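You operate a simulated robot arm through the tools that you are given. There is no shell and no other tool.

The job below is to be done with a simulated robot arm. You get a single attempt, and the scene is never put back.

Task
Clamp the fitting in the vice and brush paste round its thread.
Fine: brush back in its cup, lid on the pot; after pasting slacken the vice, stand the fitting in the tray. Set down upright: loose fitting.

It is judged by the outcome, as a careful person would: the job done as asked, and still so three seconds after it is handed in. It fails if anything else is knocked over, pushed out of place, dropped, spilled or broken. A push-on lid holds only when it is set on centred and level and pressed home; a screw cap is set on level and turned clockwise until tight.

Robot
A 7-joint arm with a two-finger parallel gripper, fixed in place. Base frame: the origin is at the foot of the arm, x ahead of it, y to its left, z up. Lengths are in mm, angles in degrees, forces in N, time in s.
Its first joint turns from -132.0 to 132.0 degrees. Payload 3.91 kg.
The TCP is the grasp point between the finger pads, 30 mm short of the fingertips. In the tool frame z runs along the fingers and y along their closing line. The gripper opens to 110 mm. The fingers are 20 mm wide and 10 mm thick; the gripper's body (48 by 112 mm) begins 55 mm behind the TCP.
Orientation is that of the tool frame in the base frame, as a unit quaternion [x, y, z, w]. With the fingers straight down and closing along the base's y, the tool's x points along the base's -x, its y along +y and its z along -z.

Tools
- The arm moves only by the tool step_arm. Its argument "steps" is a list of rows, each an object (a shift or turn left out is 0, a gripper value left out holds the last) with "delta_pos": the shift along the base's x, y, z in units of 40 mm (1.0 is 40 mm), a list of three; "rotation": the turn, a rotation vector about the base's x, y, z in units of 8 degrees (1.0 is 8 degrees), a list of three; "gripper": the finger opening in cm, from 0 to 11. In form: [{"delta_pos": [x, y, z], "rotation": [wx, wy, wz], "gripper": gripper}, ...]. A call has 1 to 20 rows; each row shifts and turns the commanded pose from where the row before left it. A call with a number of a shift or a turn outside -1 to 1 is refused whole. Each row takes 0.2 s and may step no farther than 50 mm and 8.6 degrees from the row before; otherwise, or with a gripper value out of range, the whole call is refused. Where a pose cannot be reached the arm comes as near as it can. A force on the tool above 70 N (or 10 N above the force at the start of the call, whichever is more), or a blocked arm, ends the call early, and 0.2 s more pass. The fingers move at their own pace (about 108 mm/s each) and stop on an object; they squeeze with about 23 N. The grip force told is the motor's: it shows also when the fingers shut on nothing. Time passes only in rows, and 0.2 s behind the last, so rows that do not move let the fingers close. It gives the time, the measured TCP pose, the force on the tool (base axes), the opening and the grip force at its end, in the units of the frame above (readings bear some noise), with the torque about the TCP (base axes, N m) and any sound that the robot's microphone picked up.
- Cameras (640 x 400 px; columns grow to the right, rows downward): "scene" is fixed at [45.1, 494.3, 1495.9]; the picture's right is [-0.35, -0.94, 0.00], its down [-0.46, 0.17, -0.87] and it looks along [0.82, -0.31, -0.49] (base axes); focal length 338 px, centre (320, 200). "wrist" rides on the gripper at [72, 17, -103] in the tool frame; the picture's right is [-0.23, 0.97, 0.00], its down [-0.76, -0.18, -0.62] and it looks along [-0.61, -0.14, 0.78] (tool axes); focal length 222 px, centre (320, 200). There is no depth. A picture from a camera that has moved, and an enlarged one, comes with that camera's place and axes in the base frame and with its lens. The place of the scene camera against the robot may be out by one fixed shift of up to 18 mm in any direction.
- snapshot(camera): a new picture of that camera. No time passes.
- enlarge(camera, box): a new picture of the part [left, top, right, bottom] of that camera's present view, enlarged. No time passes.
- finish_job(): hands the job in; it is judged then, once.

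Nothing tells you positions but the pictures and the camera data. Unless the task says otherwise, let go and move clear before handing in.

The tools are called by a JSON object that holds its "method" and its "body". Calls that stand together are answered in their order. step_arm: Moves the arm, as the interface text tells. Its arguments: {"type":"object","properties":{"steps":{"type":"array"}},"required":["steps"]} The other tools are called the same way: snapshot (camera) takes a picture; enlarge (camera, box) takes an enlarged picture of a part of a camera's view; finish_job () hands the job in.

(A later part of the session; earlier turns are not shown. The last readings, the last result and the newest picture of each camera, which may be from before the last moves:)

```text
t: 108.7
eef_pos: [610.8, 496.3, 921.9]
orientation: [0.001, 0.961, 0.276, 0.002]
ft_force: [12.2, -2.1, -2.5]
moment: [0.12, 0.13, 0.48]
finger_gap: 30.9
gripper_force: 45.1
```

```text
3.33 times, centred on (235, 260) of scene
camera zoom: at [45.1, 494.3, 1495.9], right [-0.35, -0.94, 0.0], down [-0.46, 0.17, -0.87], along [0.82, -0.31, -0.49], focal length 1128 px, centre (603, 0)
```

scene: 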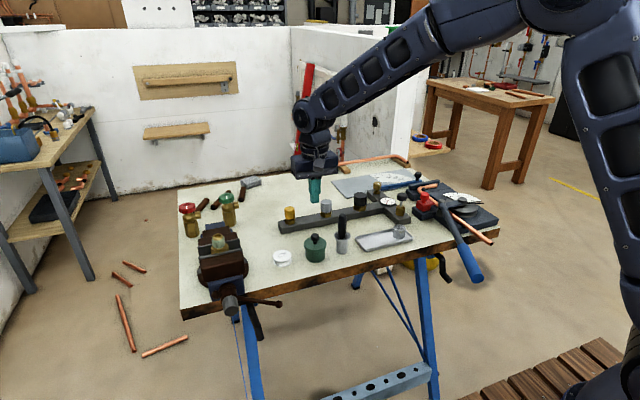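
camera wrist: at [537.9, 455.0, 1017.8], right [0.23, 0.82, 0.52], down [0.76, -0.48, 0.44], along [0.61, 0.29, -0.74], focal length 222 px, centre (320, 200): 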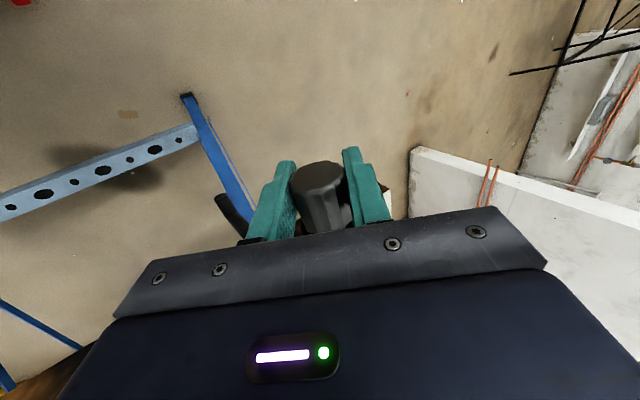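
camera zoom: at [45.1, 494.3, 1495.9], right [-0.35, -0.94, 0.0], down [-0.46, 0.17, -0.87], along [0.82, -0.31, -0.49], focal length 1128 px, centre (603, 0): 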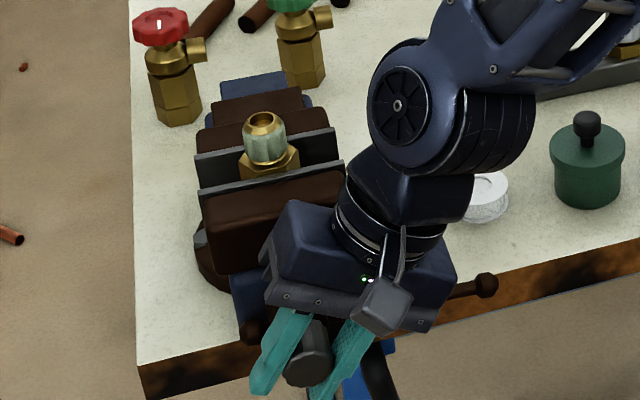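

The bar end has risen, so the screw is turning and the vice is slackening. I'll continue.

{"method": "step_arm", "body": {"steps": [{"delta_pos": [0.01, 0, 0], "rotation": [-1, 0, 0]}, {"delta_pos": [-0.004, 0, 0], "rotation": [-1, 0, 0]}, {"delta_pos": [-0.004, 0, 0], "rotation": [-1, 0, 0]}, {"delta_pos": [-0.004, 0, 0], "rotation": [-1, 0, 0]}]}}

{"method": "step_arm", "body": {"steps": [{"delta_pos": [-0.004, 0, 0], "rotation": [-1, 0, 0]}, {"delta_pos": [-0.004, 0, 0], "rotation": [-1, 0, 0]}, {"delta_pos": [-0.004, 0, 0], "rotation": [-1, 0, 0]}, {"delta_pos": [-0.004, 0, 0], "rotation": [-1, 0, 0]}]}}

{"method": "step_arm", "body": {"steps": [{"delta_pos": [-0.004, 0, 0], "rotation": [-1, 0, 0]}, {"delta_pos": [-0.004, 0, 0], "rotation": [-1, 0, 0]}, {"delta_pos": [-0.004, 0, 0], "rotation": [-1, 0, 0]}, {"delta_pos": [-0.004, 0, 0], "rotation": [-1, 0, 0]}]}}

{"method": "snapshot", "body": {"camera": "wrist"}}

{"method": "enlarge", "body": {"camera": "scene", "box": [170, 200, 300, 320]}}

```text
t: 109.7
eef_pos: [609.2, 495.3, 922.3]
orientation: [0.001, 1.0, 0.001, 0.002]
ft_force: [18.3, -6.2, 2.2]
moment: [0.03, -0.35, 0.25]
finger_gap: 30.8
gripper_force: 45.5
```

```text
t: 110.7
eef_pos: [609.7, 495.5, 921.5]
orientation: [0.0, 0.961, -0.276, 0.002]
ft_force: [18.7, -17.3, 8.2]
moment: [0.01, 0.12, -0.3]
finger_gap: 30.6
gripper_force: 45.0
```

```text
t: 111.7
eef_pos: [609.7, 495.9, 921.9]
orientation: [-0.001, 0.849, -0.529, 0.003]
ft_force: [28.6, -15.9, 13.4]
moment: [0.01, -0.33, 0.21]
finger_gap: 30.7
gripper_force: 44.4
```

```text
taken
camera wrist: at [536.2, 595.2, 952.1], right [0.23, 0.43, -0.87], down [0.76, 0.48, 0.44], along [0.61, -0.76, -0.22], focal length 222 px, centre (320, 200)
```

wrist: 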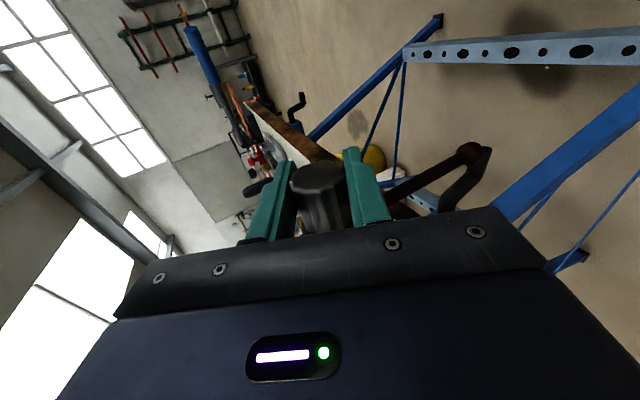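

```text
3.33 times, centred on (235, 260) of scene
camera zoom: at [45.1, 494.3, 1495.9], right [-0.35, -0.94, 0.0], down [-0.46, 0.17, -0.87], along [0.82, -0.31, -0.49], focal length 1128 px, centre (603, 0)
```

zoom: 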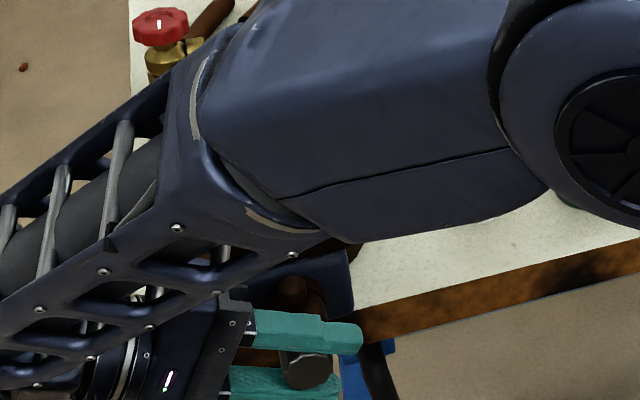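

The torque is near zero, but I want to confirm how far the jaw has opened. I'll release, un-tilt, rise and look.

{"method": "step_arm", "body": {"steps": [{"gripper": 8}, {"gripper": 8}, {"rotation": [1, 0, 0]}, {"rotation": [1, 0, 0]}, {"rotation": [1, 0, 0]}, {"rotation": [1, 0, 0]}, {"rotation": [1, 0, 0]}, {"rotation": [1, 0, 0]}, {"rotation": [1, 0, 0]}, {"rotation": [1, 0, 0]}, {}]}}

{"method": "enlarge", "body": {"camera": "scene", "box": [170, 200, 300, 320]}}

{"method": "snapshot", "body": {"camera": "wrist"}}

```text
t: 114.1
eef_pos: [609.4, 495.2, 921.3]
orientation: [-0.001, 1.0, 0.002, 0.001]
ft_force: [0.2, -0.8, -0.6]
moment: [-0.01, 0.0, 0.02]
finger_gap: 80.1
gripper_force: 0.0
```

```text
3.33 times, centred on (235, 260) of scene
camera zoom: at [45.1, 494.3, 1495.9], right [-0.35, -0.94, 0.0], down [-0.46, 0.17, -0.87], along [0.82, -0.31, -0.49], focal length 1128 px, centre (603, 0)
```

zoom: 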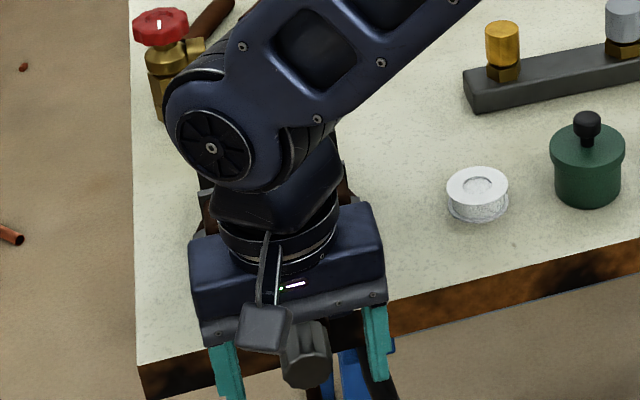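

```text
taken
camera wrist: at [536.2, 512.5, 1025.0], right [0.23, 0.97, 0.0], down [0.76, -0.18, 0.63], along [0.61, -0.14, -0.78], focal length 222 px, centre (320, 200)
```

wrist: 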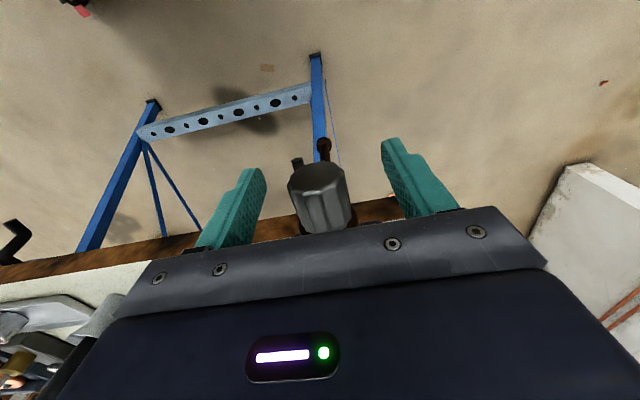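

{"method": "step_arm", "body": {"steps": [{"delta_pos": [0, 0, 0.9]}, {"delta_pos": [0, 0, 0.9]}, {"delta_pos": [0, 0, 0.9]}, {"delta_pos": [0, 0, 0.9]}, {"delta_pos": [0.4, -0.1, 0.9], "gripper": 11}, {"delta_pos": [0.6, -0.1, 0.3]}, {"delta_pos": [0.6, -0.1, 0]}, {}]}}

{"method": "enlarge", "body": {"camera": "wrist", "box": [240, 40, 420, 210]}}

{"method": "enlarge", "body": {"camera": "scene", "box": [190, 200, 270, 300]}}

```text
t: 115.9
eef_pos: [672.3, 484.1, 1113.9]
orientation: [0.001, 1.0, 0.001, 0.003]
ft_force: [-0.6, -0.5, 0.5]
moment: [-0.05, -0.03, -0.04]
finger_gap: 109.9
gripper_force: 0.0
```

```text
2.35 times, centred on (330, 125) of wrist
camera zoom: at [599.3, 500.2, 1217.3], right [0.23, 0.97, 0.0], down [0.76, -0.18, 0.63], along [0.61, -0.14, -0.78], focal length 523 px, centre (296, 376)
```

zoom: 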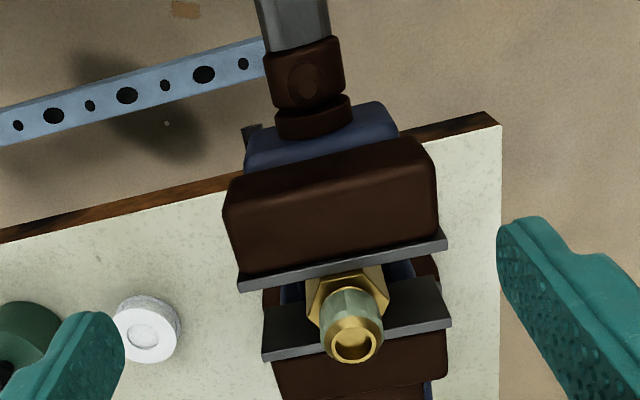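

```text
4.00 times, centred on (230, 250) of scene
camera zoom: at [45.1, 494.3, 1495.9], right [-0.35, -0.94, 0.0], down [-0.46, 0.17, -0.87], along [0.82, -0.31, -0.49], focal length 1353 px, centre (680, 0)
```

zoom: 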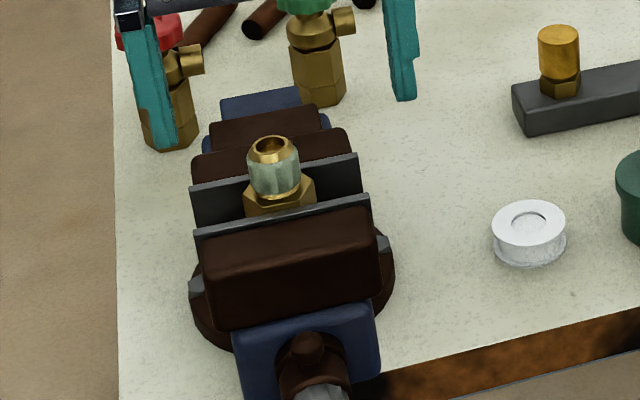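

The jaw has opened about 2 mm. I'll give it one more stroke so the fitting comes out freely.

{"method": "step_arm", "body": {"steps": [{"delta_pos": [-0.6, 0.1, 0], "gripper": 8}, {"delta_pos": [-0.6, 0.1, 0]}, {"delta_pos": [-0.38, 0.07, -0.7]}, {"delta_pos": [0, 0, -0.9]}, {"delta_pos": [0, 0, -0.9]}, {"delta_pos": [0, 0, -0.9]}, {"delta_pos": [0, 0, -0.9]}, {"delta_pos": [0, 0, -0.47]}, {"rotation": [1, 0, 0]}, {"rotation": [1, 0, 0]}, {"rotation": [1, 0, 0]}, {"rotation": [1, 0, 0]}, {"rotation": [1, 0, 0]}, {"rotation": [1, 0, 0]}, {"rotation": [1, 0, 0]}, {"rotation": [1, 0, 0]}, {}]}}

{"method": "snapshot", "body": {"camera": "wrist"}}

```text
t: 119.5
eef_pos: [609.3, 493.0, 922.4]
orientation: [0.001, 0.847, 0.532, 0.002]
ft_force: [0.1, -0.4, 0.1]
moment: [-0.05, 0.01, -0.01]
finger_gap: 80.1
gripper_force: 0.0
```

```text
taken
camera wrist: at [536.3, 408.7, 983.0], right [0.23, 0.42, 0.88], down [0.76, -0.64, 0.11], along [0.61, 0.64, -0.47], focal length 222 px, centre (320, 200)
```

wrist: 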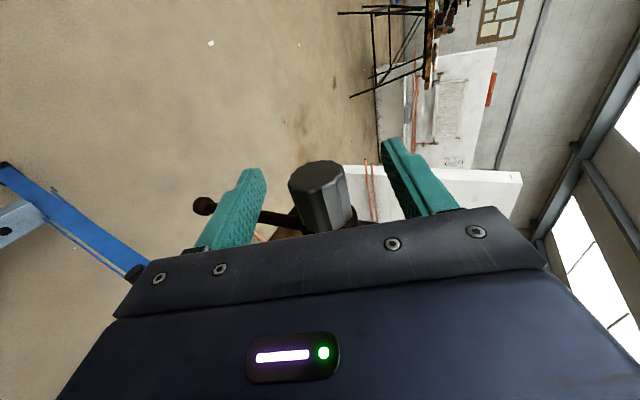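

{"method": "step_arm", "body": {"steps": [{"gripper": 0}, {"gripper": 0}, {"gripper": 0}, {"gripper": 0}]}}

{"method": "step_arm", "body": {"steps": [{"rotation": [-1, 0, 0]}, {"rotation": [-1, 0, 0]}, {"rotation": [-1, 0, 0]}, {"rotation": [-1, 0, 0]}]}}

{"method": "step_arm", "body": {"steps": [{"delta_pos": [-0.01, 0, 0], "rotation": [-1, 0, 0]}, {"rotation": [-1, 0, 0]}, {"rotation": [-1, 0, 0]}, {"rotation": [-1, 0, 0]}]}}

```text
t: 120.5
eef_pos: [608.9, 492.9, 923.5]
orientation: [0.001, 0.847, 0.531, 0.001]
ft_force: [-0.3, -3.5, -1.8]
moment: [-0.04, -0.1, -0.15]
finger_gap: 30.7
gripper_force: 45.1
```

```text
t: 121.5
eef_pos: [609.8, 493.5, 923.5]
orientation: [0.001, 0.961, 0.277, 0.002]
ft_force: [4.7, -4.8, 6.1]
moment: [0.1, -0.11, 0.26]
finger_gap: 31.0
gripper_force: 44.6
```

```text
t: 122.5
eef_pos: [608.8, 495.8, 924.0]
orientation: [0.0, 1.0, 0.001, 0.003]
ft_force: [1.1, 4.0, 15.1]
moment: [0.08, -0.73, 0.32]
finger_gap: 30.9
gripper_force: 45.1
```

{"method": "step_arm", "body": {"steps": [{"delta_pos": [-0.004, 0, -0.01], "rotation": [-1, 0, 0]}, {"delta_pos": [-0.004, 0, 0], "rotation": [-1, 0, 0]}, {"delta_pos": [-0.004, 0, 0], "rotation": [-1, 0, 0]}, {"delta_pos": [-0.004, 0, 0], "rotation": [-1, 0, 0]}]}}

{"method": "step_arm", "body": {"steps": [{"delta_pos": [-0.004, 0, 0], "rotation": [-1, 0, 0]}, {"delta_pos": [-0.004, 0, 0], "rotation": [-1, 0, 0]}, {"delta_pos": [-0.004, 0, 0], "rotation": [-1, 0, 0]}, {"delta_pos": [-0.004, 0, 0], "rotation": [-1, 0, 0]}]}}

{"method": "step_arm", "body": {"steps": [{"gripper": 8}, {"gripper": 8}, {"rotation": [1, 0, 0]}, {"rotation": [1, 0, 0]}, {"rotation": [1, 0, 0]}, {"rotation": [1, 0, 0]}, {"rotation": [1, 0, 0]}, {"rotation": [1, 0, 0]}, {"rotation": [1, 0, 0]}, {"rotation": [1, 0, 0]}, {"delta_pos": [0, 0, 0.9]}, {"delta_pos": [0, 0, 0.9]}, {"delta_pos": [0, 0, 0.9]}, {"delta_pos": [0, 0, 0.9]}, {"delta_pos": [0.4, -0.1, 0.9], "gripper": 11}, {"delta_pos": [0.6, -0.1, 0.3]}, {"delta_pos": [0.6, -0.1, 0]}, {}]}}

{"method": "enlarge", "body": {"camera": "wrist", "box": [240, 40, 420, 210]}}

{"method": "enlarge", "body": {"camera": "scene", "box": [190, 200, 270, 300]}}

```text
t: 123.5
eef_pos: [608.0, 496.9, 923.3]
orientation: [-0.001, 0.962, -0.274, 0.003]
ft_force: [16.0, 27.7, 24.4]
moment: [0.11, -0.42, 0.34]
finger_gap: 30.8
gripper_force: 45.0
```

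```text
t: 124.5
eef_pos: [606.6, 494.8, 921.8]
orientation: [-0.001, 0.848, -0.53, 0.002]
ft_force: [2.6, 30.3, 10.7]
moment: [0.02, -0.4, 0.49]
finger_gap: 30.8
gripper_force: 44.7
```

```text
t: 128.3
eef_pos: [670.2, 481.4, 1115.4]
orientation: [0.001, 1.0, 0.0, 0.002]
ft_force: [-0.4, -0.2, -0.6]
moment: [-0.02, 0.0, 0.03]
finger_gap: 109.8
gripper_force: 0.1
```

```text
2.35 times, centred on (330, 125) of wrist
camera zoom: at [597.9, 497.5, 1218.6], right [0.23, 0.97, 0.0], down [0.76, -0.18, 0.63], along [0.61, -0.14, -0.78], focal length 523 px, centre (296, 376)
```

zoom: 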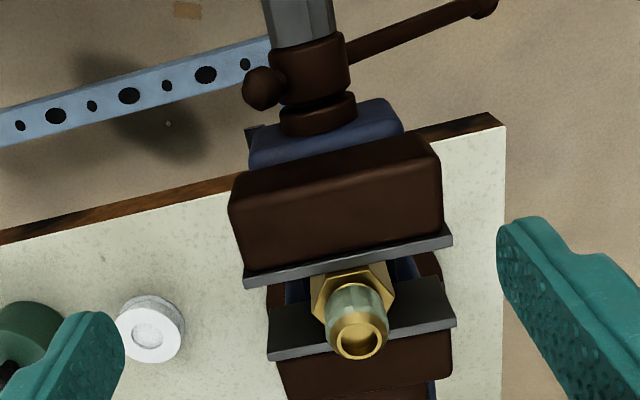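

```text
4.00 times, centred on (230, 250) of scene
camera zoom: at [45.1, 494.3, 1495.9], right [-0.35, -0.94, 0.0], down [-0.46, 0.17, -0.87], along [0.82, -0.31, -0.49], focal length 1353 px, centre (680, 0)
```

zoom: 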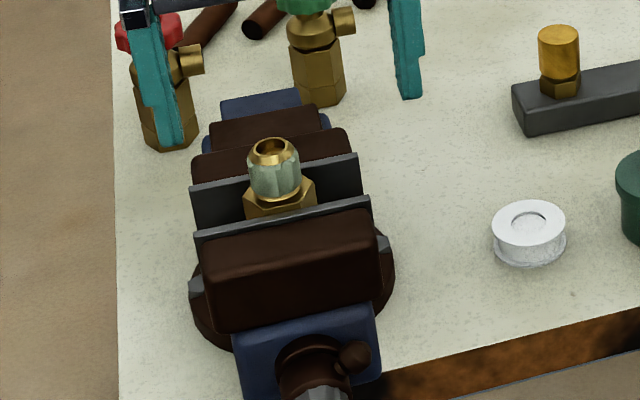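

The jaws are now open several mm and the fitting stands loose and upright. I'll turn the tool 90° so the fingers close along x on the hex flats, clear of the pasted thread.

{"method": "step_arm", "body": {"steps": [{"delta_pos": [0.3, 0.03, 0.5], "rotation": [0, 0, 1]}, {"delta_pos": [0.3, 0, 0], "rotation": [0, 0, 1]}, {"delta_pos": [0.3, 0, 0], "rotation": [0, 0, 1]}, {"delta_pos": [0.3, 0, 0], "rotation": [0, 0, 1]}, {"delta_pos": [0.3, 0, 0], "rotation": [0, 0, 1]}, {"rotation": [0, 0, 1]}, {"rotation": [0, 0, 1]}, {"rotation": [0, 0, 1]}, {"rotation": [0, 0, 1]}, {"rotation": [0, 0, 1]}, {"rotation": [0, 0, 1]}, {"rotation": [0, 0, 0.25]}, {}, {}]}}

{"method": "snapshot", "body": {"camera": "wrist"}}

{"method": "enlarge", "body": {"camera": "wrist", "box": [240, 60, 400, 210]}}

```text
t: 131.3
eef_pos: [731.2, 484.0, 1135.1]
orientation: [-0.707, 0.707, 0.002, 0.0]
ft_force: [-0.5, 0.6, 0.4]
moment: [0.0, -0.02, 0.03]
finger_gap: 110.0
gripper_force: 0.0
```

```text
taken
camera wrist: at [713.9, 410.7, 1238.0], right [-0.97, 0.23, 0.0], down [0.18, 0.76, 0.63], along [0.14, 0.61, -0.78], focal length 222 px, centre (320, 200)
```

wrist: 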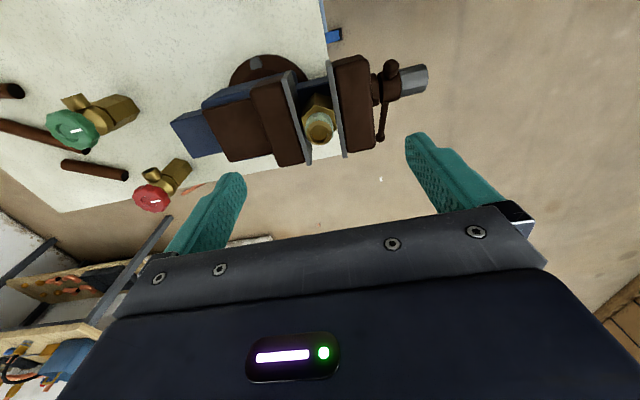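

```text
2.67 times, centred on (320, 135) of wrist
camera zoom: at [713.9, 410.7, 1238.0], right [-0.97, 0.23, 0.0], down [0.18, 0.76, 0.63], along [0.14, 0.61, -0.78], focal length 592 px, centre (320, 373)
```

zoom: 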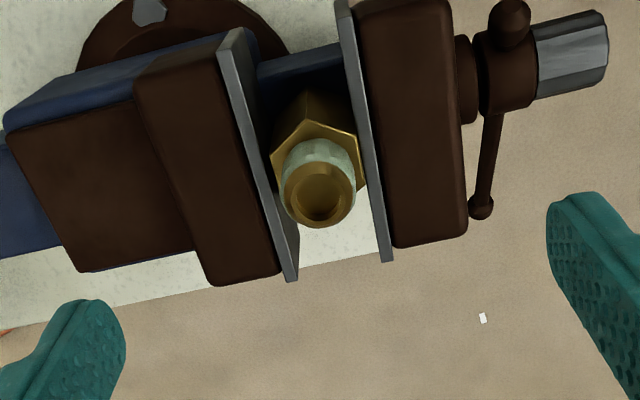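

Now both gaps beside the hex show clearly. Only about 6 mm of hex stands above the jaws, so gripping along x would be too shallow. I'll turn back and reach between the open jaws along y, where the 20 mm fingers fit, to hold the hex lower down.

{"method": "step_arm", "body": {"steps": [{"rotation": [0, 0, -1]}, {"rotation": [0, 0, -1]}, {"rotation": [0, 0, -1]}, {"rotation": [0, 0, -1]}, {"rotation": [0, 0, -1]}, {"rotation": [0, 0, -1]}, {"rotation": [0, 0, -1]}, {"rotation": [0, 0, -1]}, {"rotation": [0, 0, -1]}, {"rotation": [0, 0, -1]}, {"rotation": [0, 0, -1]}, {"rotation": [0, 0, -0.25], "delta_pos": [0, 0.25, 0]}, {}, {}]}}

{"method": "enlarge", "body": {"camera": "wrist", "box": [240, 80, 400, 210]}}

{"method": "enlarge", "body": {"camera": "scene", "box": [190, 200, 270, 270]}}

```text
t: 134.3
eef_pos: [729.9, 493.9, 1134.7]
orientation: [0.0, 1.0, 0.001, 0.002]
ft_force: [-0.6, -0.3, -0.5]
moment: [0.01, 0.01, 0.01]
finger_gap: 110.0
gripper_force: 0.0
```

```text
3.08 times, centred on (320, 145) of wrist
camera zoom: at [657.2, 510.7, 1237.9], right [0.23, 0.97, 0.0], down [0.76, -0.18, 0.63], along [0.61, -0.14, -0.78], focal length 684 px, centre (320, 369)
```

zoom: 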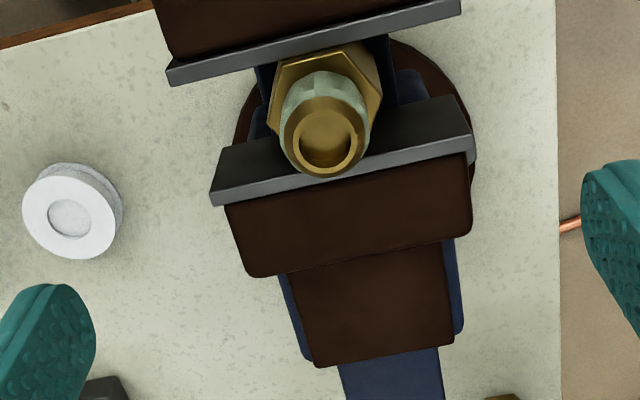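

```text
5.71 times, centred on (230, 235) of scene
camera zoom: at [45.1, 494.3, 1495.9], right [-0.35, -0.94, 0.0], down [-0.46, 0.17, -0.87], along [0.82, -0.31, -0.49], focal length 1933 px, centre (834, 0)
```

zoom: 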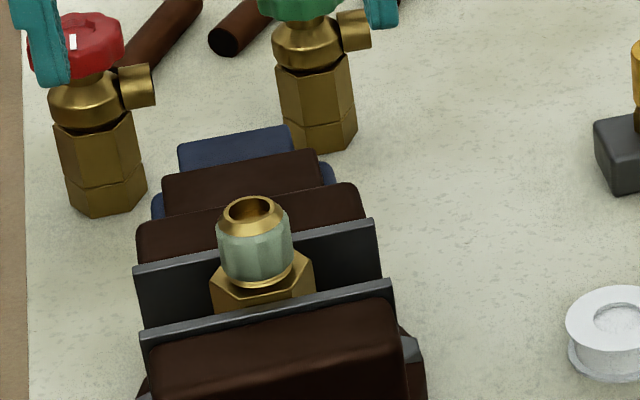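

I'll lower to just above the fitting for a closer fix on its centre before reaching between the jaws.

{"method": "step_arm", "body": {"steps": [{"delta_pos": [0.1, 0, -0.7], "gripper": 8}, {"delta_pos": [0, 0, -0.7]}, {}, {}]}}

{"method": "enlarge", "body": {"camera": "wrist", "box": [250, 90, 390, 210]}}

{"method": "enlarge", "body": {"camera": "scene", "box": [190, 200, 270, 270]}}

```text
t: 135.3
eef_pos: [735.4, 496.2, 1079.4]
orientation: [0.001, 1.0, 0.001, 0.001]
ft_force: [0.1, 1.4, -0.5]
moment: [0.02, 0.0, 0.04]
finger_gap: 79.8
gripper_force: 0.1
```

```text
3.33 times, centred on (320, 150) of wrist
camera zoom: at [661.3, 512.0, 1182.6], right [0.23, 0.97, 0.0], down [0.76, -0.18, 0.63], along [0.61, -0.14, -0.78], focal length 740 px, centre (320, 367)
```

zoom: 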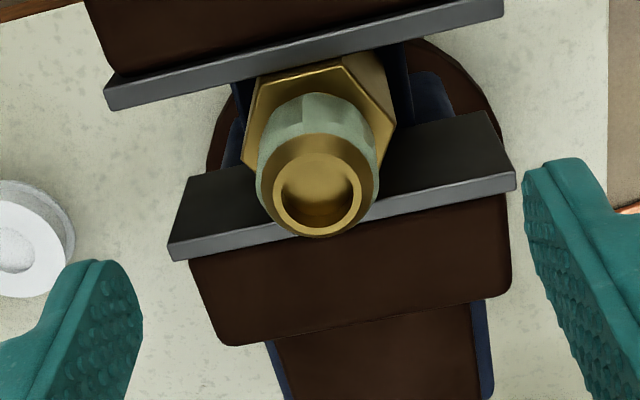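

```text
5.71 times, centred on (230, 235) of scene
camera zoom: at [45.1, 494.3, 1495.9], right [-0.35, -0.94, 0.0], down [-0.46, 0.17, -0.87], along [0.82, -0.31, -0.49], focal length 1933 px, centre (834, 0)
```

zoom: 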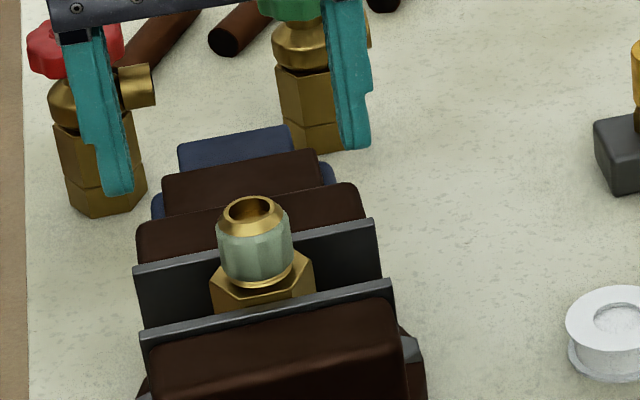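

The fitting is aligned with the tool to within about a millimetre. I'll lower the fingers into the gap beside the hex, watching for contact.

{"method": "step_arm", "body": {"steps": [{"delta_pos": [-0.02, 0, -0.6]}, {"delta_pos": [0, 0, -0.5]}, {"delta_pos": [0, 0, -0.3]}, {}]}}

{"method": "enlarge", "body": {"camera": "scene", "box": [190, 200, 270, 270]}}

{"method": "snapshot", "body": {"camera": "wrist"}}

```text
t: 136.3
eef_pos: [734.7, 493.7, 1021.4]
orientation: [0.0, 1.0, 0.0, 0.002]
ft_force: [-0.3, 0.5, 0.8]
moment: [0.02, 0.01, -0.03]
finger_gap: 79.9
gripper_force: 0.1
```

```text
5.71 times, centred on (230, 235) of scene
camera zoom: at [45.1, 494.3, 1495.9], right [-0.35, -0.94, 0.0], down [-0.46, 0.17, -0.87], along [0.82, -0.31, -0.49], focal length 1933 px, centre (834, 0)
```

zoom: 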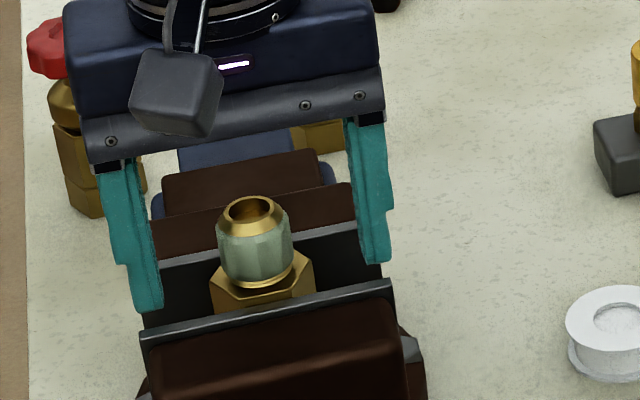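

```text
taken
camera wrist: at [661.1, 510.2, 1125.2], right [0.23, 0.97, 0.0], down [0.76, -0.18, 0.63], along [0.61, -0.14, -0.78], focal length 222 px, centre (320, 200)
```

wrist: 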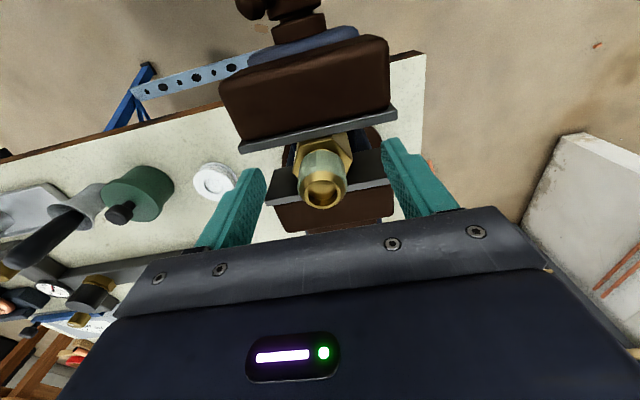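

The fingers straddle the fitting symmetrically. I'll go 12 mm lower and close gently.

{"method": "step_arm", "body": {"steps": [{"delta_pos": [0, 0, -0.15]}, {"delta_pos": [0, 0, -0.15]}, {}]}}

{"method": "enlarge", "body": {"camera": "wrist", "box": [250, 110, 390, 220]}}

{"method": "enlarge", "body": {"camera": "scene", "box": [200, 210, 260, 260]}}

```text
t: 137.1
eef_pos: [734.3, 493.9, 1010.3]
orientation: [0.0, 1.0, 0.001, 0.003]
ft_force: [-0.1, -0.3, -0.6]
moment: [0.02, -0.03, -0.01]
finger_gap: 80.1
gripper_force: 0.1
```

```text
3.64 times, centred on (320, 165) of wrist
camera zoom: at [661.3, 510.7, 1113.1], right [0.23, 0.97, 0.0], down [0.76, -0.18, 0.63], along [0.61, -0.14, -0.78], focal length 808 px, centre (320, 327)
```

zoom: 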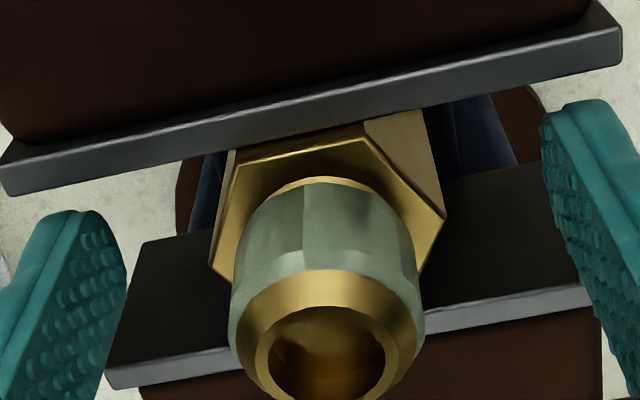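

```text
8.00 times, centred on (230, 235) of scene
camera zoom: at [45.1, 494.3, 1495.9], right [-0.35, -0.94, 0.0], down [-0.46, 0.17, -0.87], along [0.82, -0.31, -0.49], focal length 2706 px, centre (1040, -80)
```

zoom: 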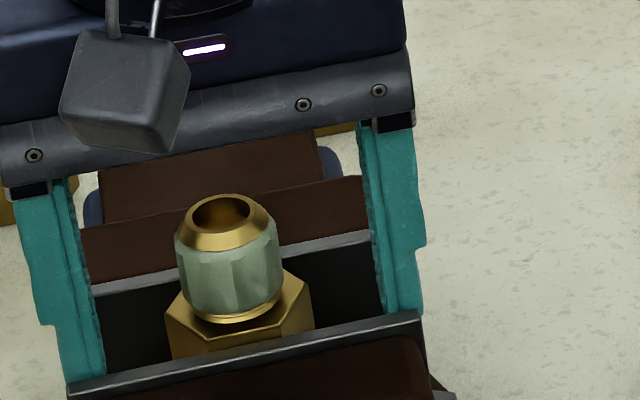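

Everything is clear. I'll close on the hex corners.

{"method": "step_arm", "body": {"steps": [{"gripper": 5.2}, {"gripper": 4.6}, {"gripper": 0}, {"gripper": 0}, {}]}}

{"method": "enlarge", "body": {"camera": "wrist", "box": [250, 110, 390, 220]}}

{"method": "enlarge", "body": {"camera": "scene", "box": [200, 210, 260, 260]}}

```text
t: 138.3
eef_pos: [733.2, 493.3, 1010.2]
orientation: [0.0, 1.0, 0.001, 0.002]
ft_force: [0.1, 0.1, 0.6]
moment: [-0.07, -0.01, 0.0]
finger_gap: 41.0
gripper_force: 22.8
```

```text
3.64 times, centred on (320, 165) of wrist
camera zoom: at [661.3, 510.7, 1113.3], right [0.23, 0.97, 0.0], down [0.76, -0.18, 0.63], along [0.61, -0.14, -0.78], focal length 808 px, centre (320, 327)
```

zoom: 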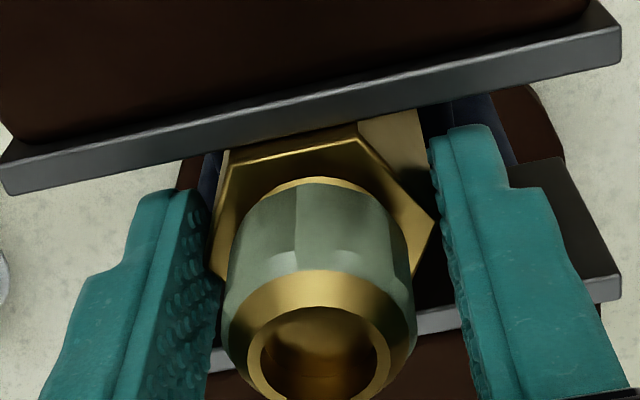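

```text
8.00 times, centred on (230, 235) of scene
camera zoom: at [45.1, 494.3, 1495.9], right [-0.35, -0.94, 0.0], down [-0.46, 0.17, -0.87], along [0.82, -0.31, -0.49], focal length 2706 px, centre (1040, -80)
```

zoom: 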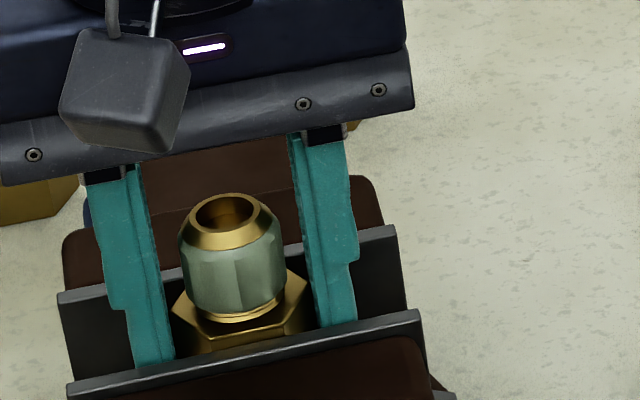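

The hex is held at 41 mm. I'll lift slowly and check that it comes straight up without catching the jaws.

{"method": "step_arm", "body": {"steps": [{"delta_pos": [0, 0, 0.1]}, {"delta_pos": [0, 0, 0.15]}, {"delta_pos": [0, 0, 0.25]}]}}

{"method": "enlarge", "body": {"camera": "scene", "box": [200, 190, 260, 260]}}

{"method": "enlarge", "body": {"camera": "wrist", "box": [250, 110, 390, 220]}}

```text
t: 139.1
eef_pos: [734.7, 493.9, 1031.5]
orientation: [0.0, 1.0, 0.001, 0.002]
ft_force: [1.8, 1.0, -3.1]
moment: [0.03, -0.09, -0.01]
finger_gap: 40.9
gripper_force: 22.7
```

```text
5.71 times, centred on (230, 225) of scene
camera zoom: at [45.1, 494.3, 1495.9], right [-0.35, -0.94, 0.0], down [-0.46, 0.17, -0.87], along [0.82, -0.31, -0.49], focal length 1933 px, centre (834, 57)
```

zoom: 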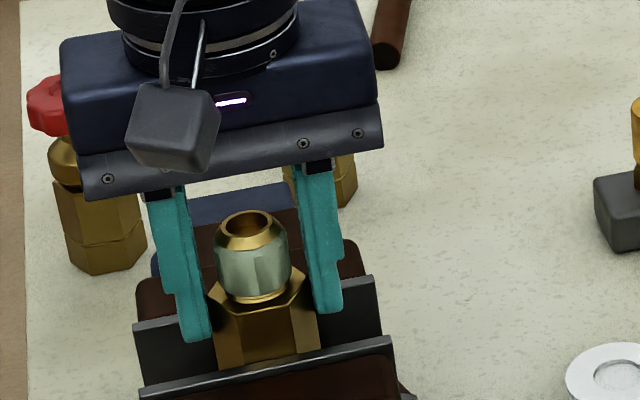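

```text
3.64 times, centred on (320, 165) of wrist
camera zoom: at [661.3, 509.8, 1133.8], right [0.23, 0.97, 0.0], down [0.76, -0.18, 0.63], along [0.61, -0.14, -0.78], focal length 808 px, centre (320, 327)
```

zoom: 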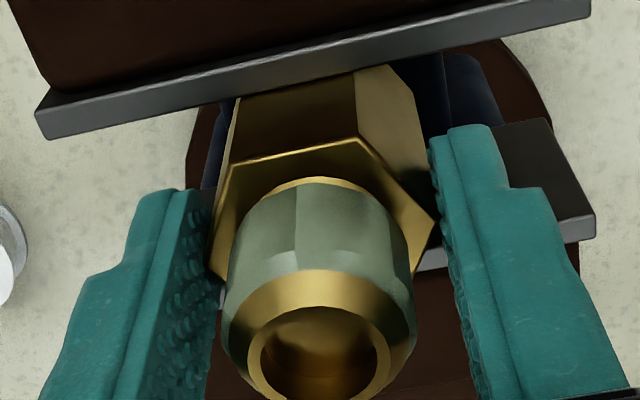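

The fitting is coming up cleanly. I'll raise it clear of the vice and inspect its lower end.

{"method": "step_arm", "body": {"steps": [{"delta_pos": [0, 0, 0.4]}, {"delta_pos": [0, 0, 0.5]}, {"delta_pos": [0, 0, 0.6]}, {"delta_pos": [0, 0, 0.8]}, {"delta_pos": [0, 0, 0.6]}, {}]}}

{"method": "enlarge", "body": {"camera": "scene", "box": [180, 140, 280, 260]}}

{"method": "enlarge", "body": {"camera": "wrist", "box": [240, 40, 400, 220]}}

```text
t: 140.5
eef_pos: [733.4, 492.7, 1145.8]
orientation: [0.0, 1.0, 0.002, 0.001]
ft_force: [-0.5, -0.3, -3.4]
moment: [0.01, 0.0, 0.01]
finger_gap: 40.9
gripper_force: 22.8
```

```text
3.33 times, centred on (230, 200) of scene
camera zoom: at [45.1, 494.3, 1495.9], right [-0.35, -0.94, 0.0], down [-0.46, 0.17, -0.87], along [0.82, -0.31, -0.49], focal length 1128 px, centre (620, 200)
```

zoom: 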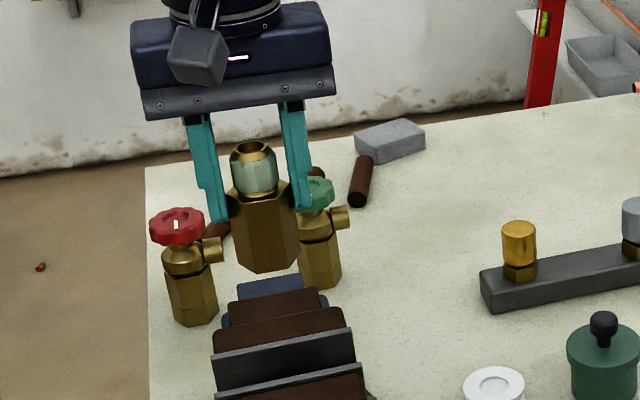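

```text
2.22 times, centred on (320, 130) of wrist
camera zoom: at [661.2, 509.7, 1249.2], right [0.23, 0.97, 0.0], down [0.76, -0.18, 0.63], along [0.61, -0.14, -0.78], focal length 494 px, centre (320, 356)
```

zoom: 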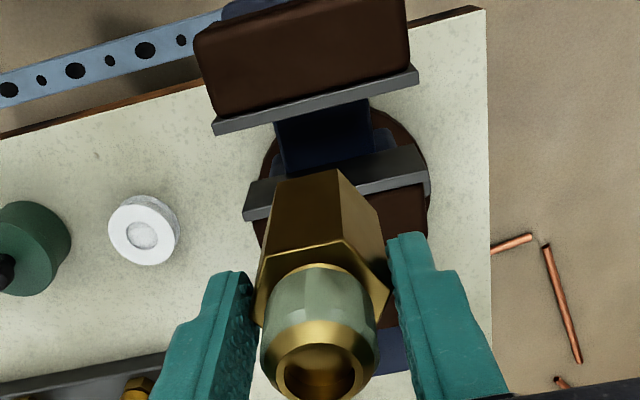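

The fitting is a tall hex about 45 mm high with a flat base, hanging upright in the grip. I'll carry it over to the free end of the tray.

{"method": "step_arm", "body": {"steps": [{"delta_pos": [0.115, -0.6, 0]}, {"delta_pos": [0.115, -0.954, 0]}, {"delta_pos": [0.115, -0.954, 0]}, {"delta_pos": [0.115, -0.954, 0]}, {"delta_pos": [0.115, -0.954, 0]}, {"delta_pos": [0.115, -0.954, 0]}, {"delta_pos": [0.115, -0.954, 0]}, {"delta_pos": [0.115, -0.954, 0]}, {"delta_pos": [0.115, -0.954, 0]}, {"delta_pos": [0.115, -0.954, 0]}, {"delta_pos": [0.115, -0.954, 0]}, {"delta_pos": [0.115, -0.954, 0]}, {"delta_pos": [0, -0.35, 0]}, {}, {}]}}

{"method": "snapshot", "body": {"camera": "wrist"}}

{"method": "snapshot", "body": {"camera": "scene"}}

```text
t: 143.7
eef_pos: [791.6, 35.9, 1146.0]
orientation: [0.0, 1.0, 0.001, 0.003]
ft_force: [-0.3, -0.2, -3.4]
moment: [0.0, 0.01, 0.02]
finger_gap: 40.9
gripper_force: 23.5
```

```text
taken
camera wrist: at [717.7, 52.6, 1250.0], right [0.23, 0.97, 0.0], down [0.76, -0.18, 0.63], along [0.61, -0.14, -0.78], focal length 222 px, centre (320, 200)
```

wrist: 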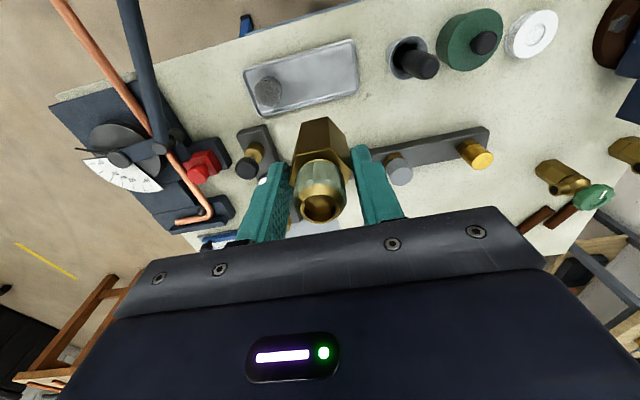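

```text
taken
```

scene: 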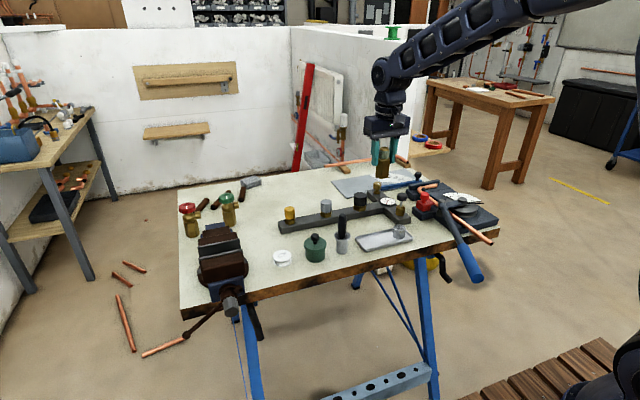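

The tray spans about x 750–822 and y −87 to 91, with its cup near y −55. I'll aim for (785, 38) and lower partway.

{"method": "step_arm", "body": {"steps": [{"delta_pos": [-0.13, 0.04, -0.8]}, {"delta_pos": [0, 0, -0.9]}, {"delta_pos": [0, 0, -0.9]}, {"delta_pos": [0, 0, -0.9]}, {"delta_pos": [0, 0, -0.8]}, {}, {}]}}

{"method": "enlarge", "body": {"camera": "wrist", "box": [200, 40, 440, 220]}}

{"method": "enlarge", "body": {"camera": "scene", "box": [340, 190, 440, 260]}}

```text
t: 145.3
eef_pos: [783.4, 36.2, 974.6]
orientation: [0.0, 1.0, 0.001, 0.001]
ft_force: [-0.5, 0.3, -3.5]
moment: [-0.01, 0.02, 0.01]
finger_gap: 41.1
gripper_force: 22.6
```

```text
2.22 times, centred on (320, 130) of wrist
camera zoom: at [710.8, 52.7, 1076.8], right [0.23, 0.97, 0.0], down [0.76, -0.18, 0.63], along [0.61, -0.14, -0.78], focal length 494 px, centre (320, 356)
```

zoom: 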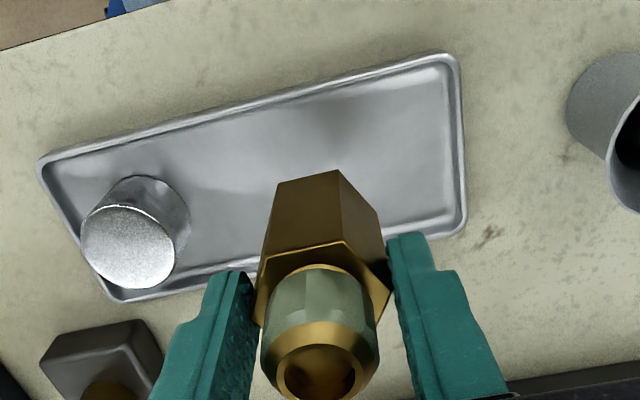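

```text
5.71 times, centred on (390, 225) of scene
camera zoom: at [45.1, 494.3, 1495.9], right [-0.35, -0.94, 0.0], down [-0.46, 0.17, -0.87], along [0.82, -0.31, -0.49], focal length 1933 px, centre (-80, 57)
```

zoom: 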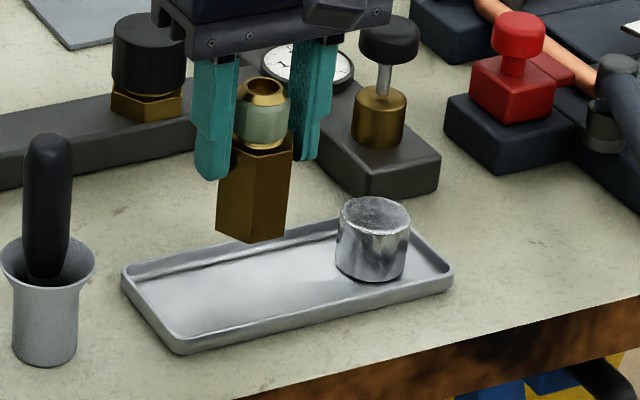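

The fitting is right over the free area of the tray. I'll lower it, slowing near the tray floor.

{"method": "step_arm", "body": {"steps": [{"delta_pos": [0, 0, -0.6]}, {"delta_pos": [0, 0, -0.4]}, {}]}}

{"method": "enlarge", "body": {"camera": "scene", "box": [340, 190, 440, 260]}}

```text
t: 146.1
eef_pos: [785.6, 37.8, 933.1]
orientation: [0.001, 1.0, 0.001, 0.002]
ft_force: [-0.2, -1.0, -2.5]
moment: [-0.01, 0.0, 0.01]
finger_gap: 40.9
gripper_force: 22.6
```

```text
5.71 times, centred on (390, 225) of scene
camera zoom: at [45.1, 494.3, 1495.9], right [-0.35, -0.94, 0.0], down [-0.46, 0.17, -0.87], along [0.82, -0.31, -0.49], focal length 1933 px, centre (-80, 57)
```

zoom: 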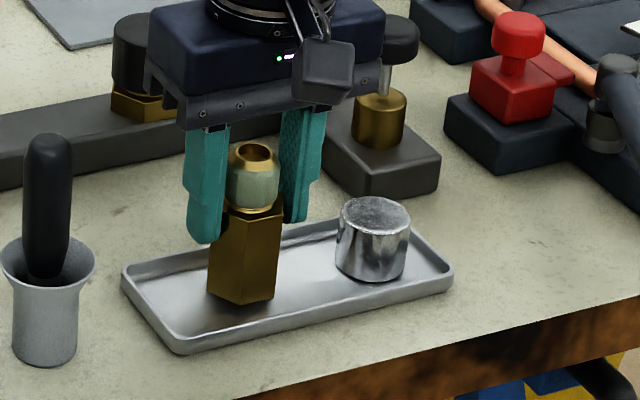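

{"method": "step_arm", "body": {"steps": [{"delta_pos": [0, 0, -0.15]}, {"delta_pos": [0, 0, -0.1]}, {}]}}

{"method": "step_arm", "body": {"steps": [{"delta_pos": [0, 0, -0.06]}, {"delta_pos": [0, 0, -0.06]}]}}

{"method": "enlarge", "body": {"camera": "scene", "box": [340, 190, 440, 260]}}

```text
t: 146.9
eef_pos: [786.9, 38.0, 925.8]
orientation: [0.0, 1.0, 0.002, 0.003]
ft_force: [4.2, -0.9, 20.4]
moment: [-0.32, -0.18, 0.01]
finger_gap: 40.8
gripper_force: 23.0
```

```text
t: 147.5
eef_pos: [784.5, 37.7, 922.5]
orientation: [0.0, 1.0, 0.002, 0.005]
ft_force: [-3.6, -2.2, 65.0]
moment: [-0.5, 0.38, 0.03]
finger_gap: 40.8
gripper_force: 23.1
```

```text
5.71 times, centred on (390, 225) of scene
camera zoom: at [45.1, 494.3, 1495.9], right [-0.35, -0.94, 0.0], down [-0.46, 0.17, -0.87], along [0.82, -0.31, -0.49], focal length 1933 px, centre (-80, 57)
```

zoom: 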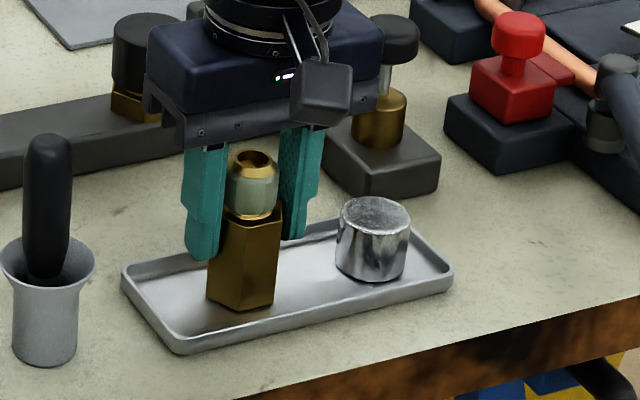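

The fitting is down on the tray floor. I pressed a little too far, so I'll relieve the load before releasing.

{"method": "step_arm", "body": {"steps": [{"delta_pos": [0, 0, 0.05]}, {"delta_pos": [0, 0, 0.03]}, {}]}}

```text
t: 148.3
eef_pos: [785.1, 37.5, 923.8]
orientation: [0.0, 1.0, 0.001, 0.002]
ft_force: [13.9, -4.1, 35.8]
moment: [-0.72, -0.66, 0.17]
finger_gap: 41.0
gripper_force: 23.0
```

{"method": "step_arm", "body": {"steps": [{"delta_pos": [-0.02, 0.0, 0.05]}, {}]}}

{"method": "enlarge", "body": {"camera": "scene", "box": [340, 190, 440, 260]}}

{"method": "enlarge", "body": {"camera": "wrist", "box": [200, 40, 440, 220]}}

```text
t: 148.9
eef_pos: [782.5, 38.3, 923.6]
orientation: [0.0, 1.0, 0.001, -0.001]
ft_force: [-0.4, 1.7, -3.2]
moment: [-0.02, 0.0, -0.02]
finger_gap: 40.8
gripper_force: 22.7
```

```text
5.71 times, centred on (390, 225) of scene
camera zoom: at [45.1, 494.3, 1495.9], right [-0.35, -0.94, 0.0], down [-0.46, 0.17, -0.87], along [0.82, -0.31, -0.49], focal length 1933 px, centre (-80, 57)
```

zoom: 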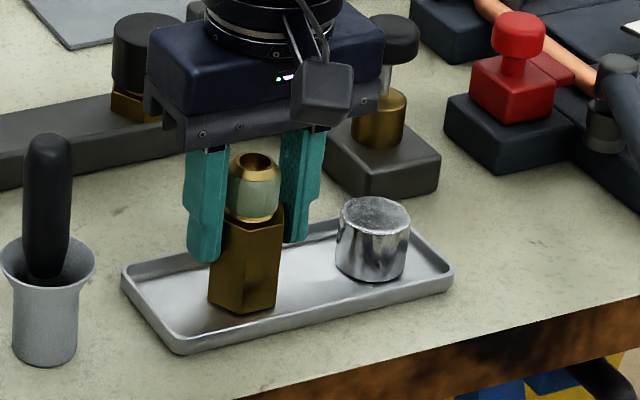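

```text
2.22 times, centred on (320, 130) of wrist
camera zoom: at [709.4, 54.6, 1026.9], right [0.23, 0.97, 0.0], down [0.76, -0.18, 0.62], along [0.61, -0.14, -0.78], focal length 494 px, centre (320, 356)
```

zoom: 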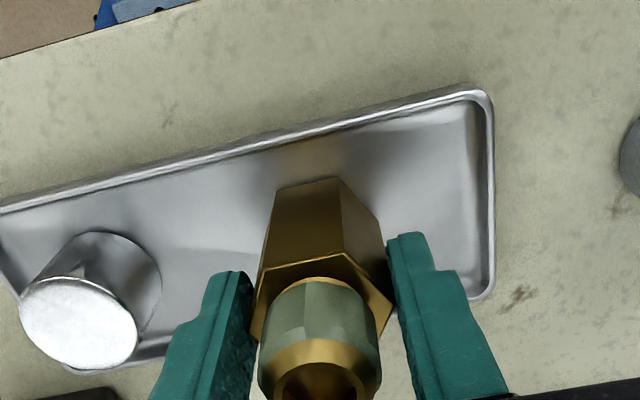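

The weight is back on the gripper, so it hangs a fraction of a millimetre up. I'll lower 0.8 mm so it just rests.

{"method": "step_arm", "body": {"steps": [{"delta_pos": [0, 0, -0.02]}, {}]}}

```text
t: 149.5
eef_pos: [782.7, 37.2, 925.7]
orientation: [0.0, 1.0, 0.001, 0.002]
ft_force: [-0.2, -0.4, -3.5]
moment: [0.05, 0.01, -0.01]
finger_gap: 40.8
gripper_force: 23.3
```

{"method": "step_arm", "body": {"steps": [{"delta_pos": [0, 0, -0.02]}, {}]}}

```text
t: 150.1
eef_pos: [784.8, 36.8, 923.8]
orientation: [0.0, 1.0, 0.001, 0.002]
ft_force: [0.3, -0.3, -3.9]
moment: [-0.02, 0.01, -0.03]
finger_gap: 41.0
gripper_force: 23.2
```

{"method": "step_arm", "body": {"steps": [{"delta_pos": [0, 0, -0.02]}, {}]}}

```text
t: 150.7
eef_pos: [784.3, 37.5, 924.9]
orientation: [0.0, 1.0, 0.0, 0.003]
ft_force: [-0.9, 1.9, 9.7]
moment: [-0.05, 0.31, -0.05]
finger_gap: 40.8
gripper_force: 22.6
```

It's now resting on the floor with light pressure. I'll open the fingers.

{"method": "step_arm", "body": {"steps": [{"gripper": 4.6}, {"gripper": 5.4}, {"gripper": 6.2}, {}]}}

{"method": "enlarge", "body": {"camera": "scene", "box": [340, 190, 440, 260]}}

{"method": "enlarge", "body": {"camera": "wrist", "box": [200, 40, 440, 220]}}

```text
t: 151.7
eef_pos: [784.7, 37.2, 921.8]
orientation: [0.001, 1.0, 0.001, 0.002]
ft_force: [-0.7, -0.7, 0.6]
moment: [0.0, 0.03, 0.02]
finger_gap: 62.2
gripper_force: 0.0
```

```text
5.71 times, centred on (390, 225) of scene
camera zoom: at [45.1, 494.3, 1495.9], right [-0.35, -0.94, 0.0], down [-0.46, 0.17, -0.87], along [0.82, -0.31, -0.49], focal length 1933 px, centre (-80, 57)
```

zoom: 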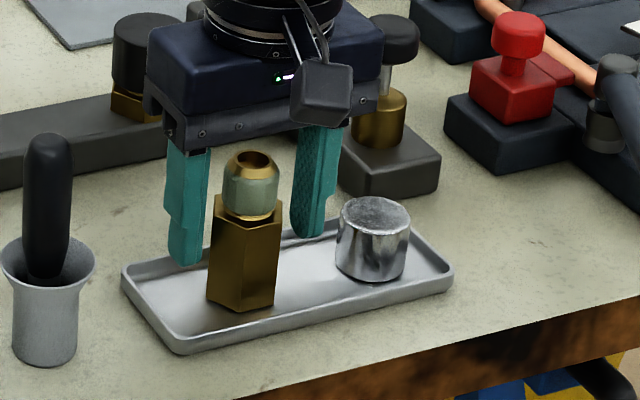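

```text
2.22 times, centred on (320, 130) of wrist
camera zoom: at [710.7, 53.9, 1025.9], right [0.23, 0.97, 0.0], down [0.76, -0.18, 0.63], along [0.61, -0.14, -0.78], focal length 494 px, centre (320, 356)
```

zoom: 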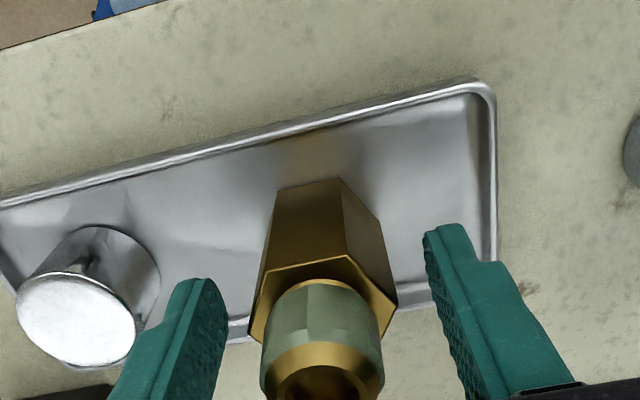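

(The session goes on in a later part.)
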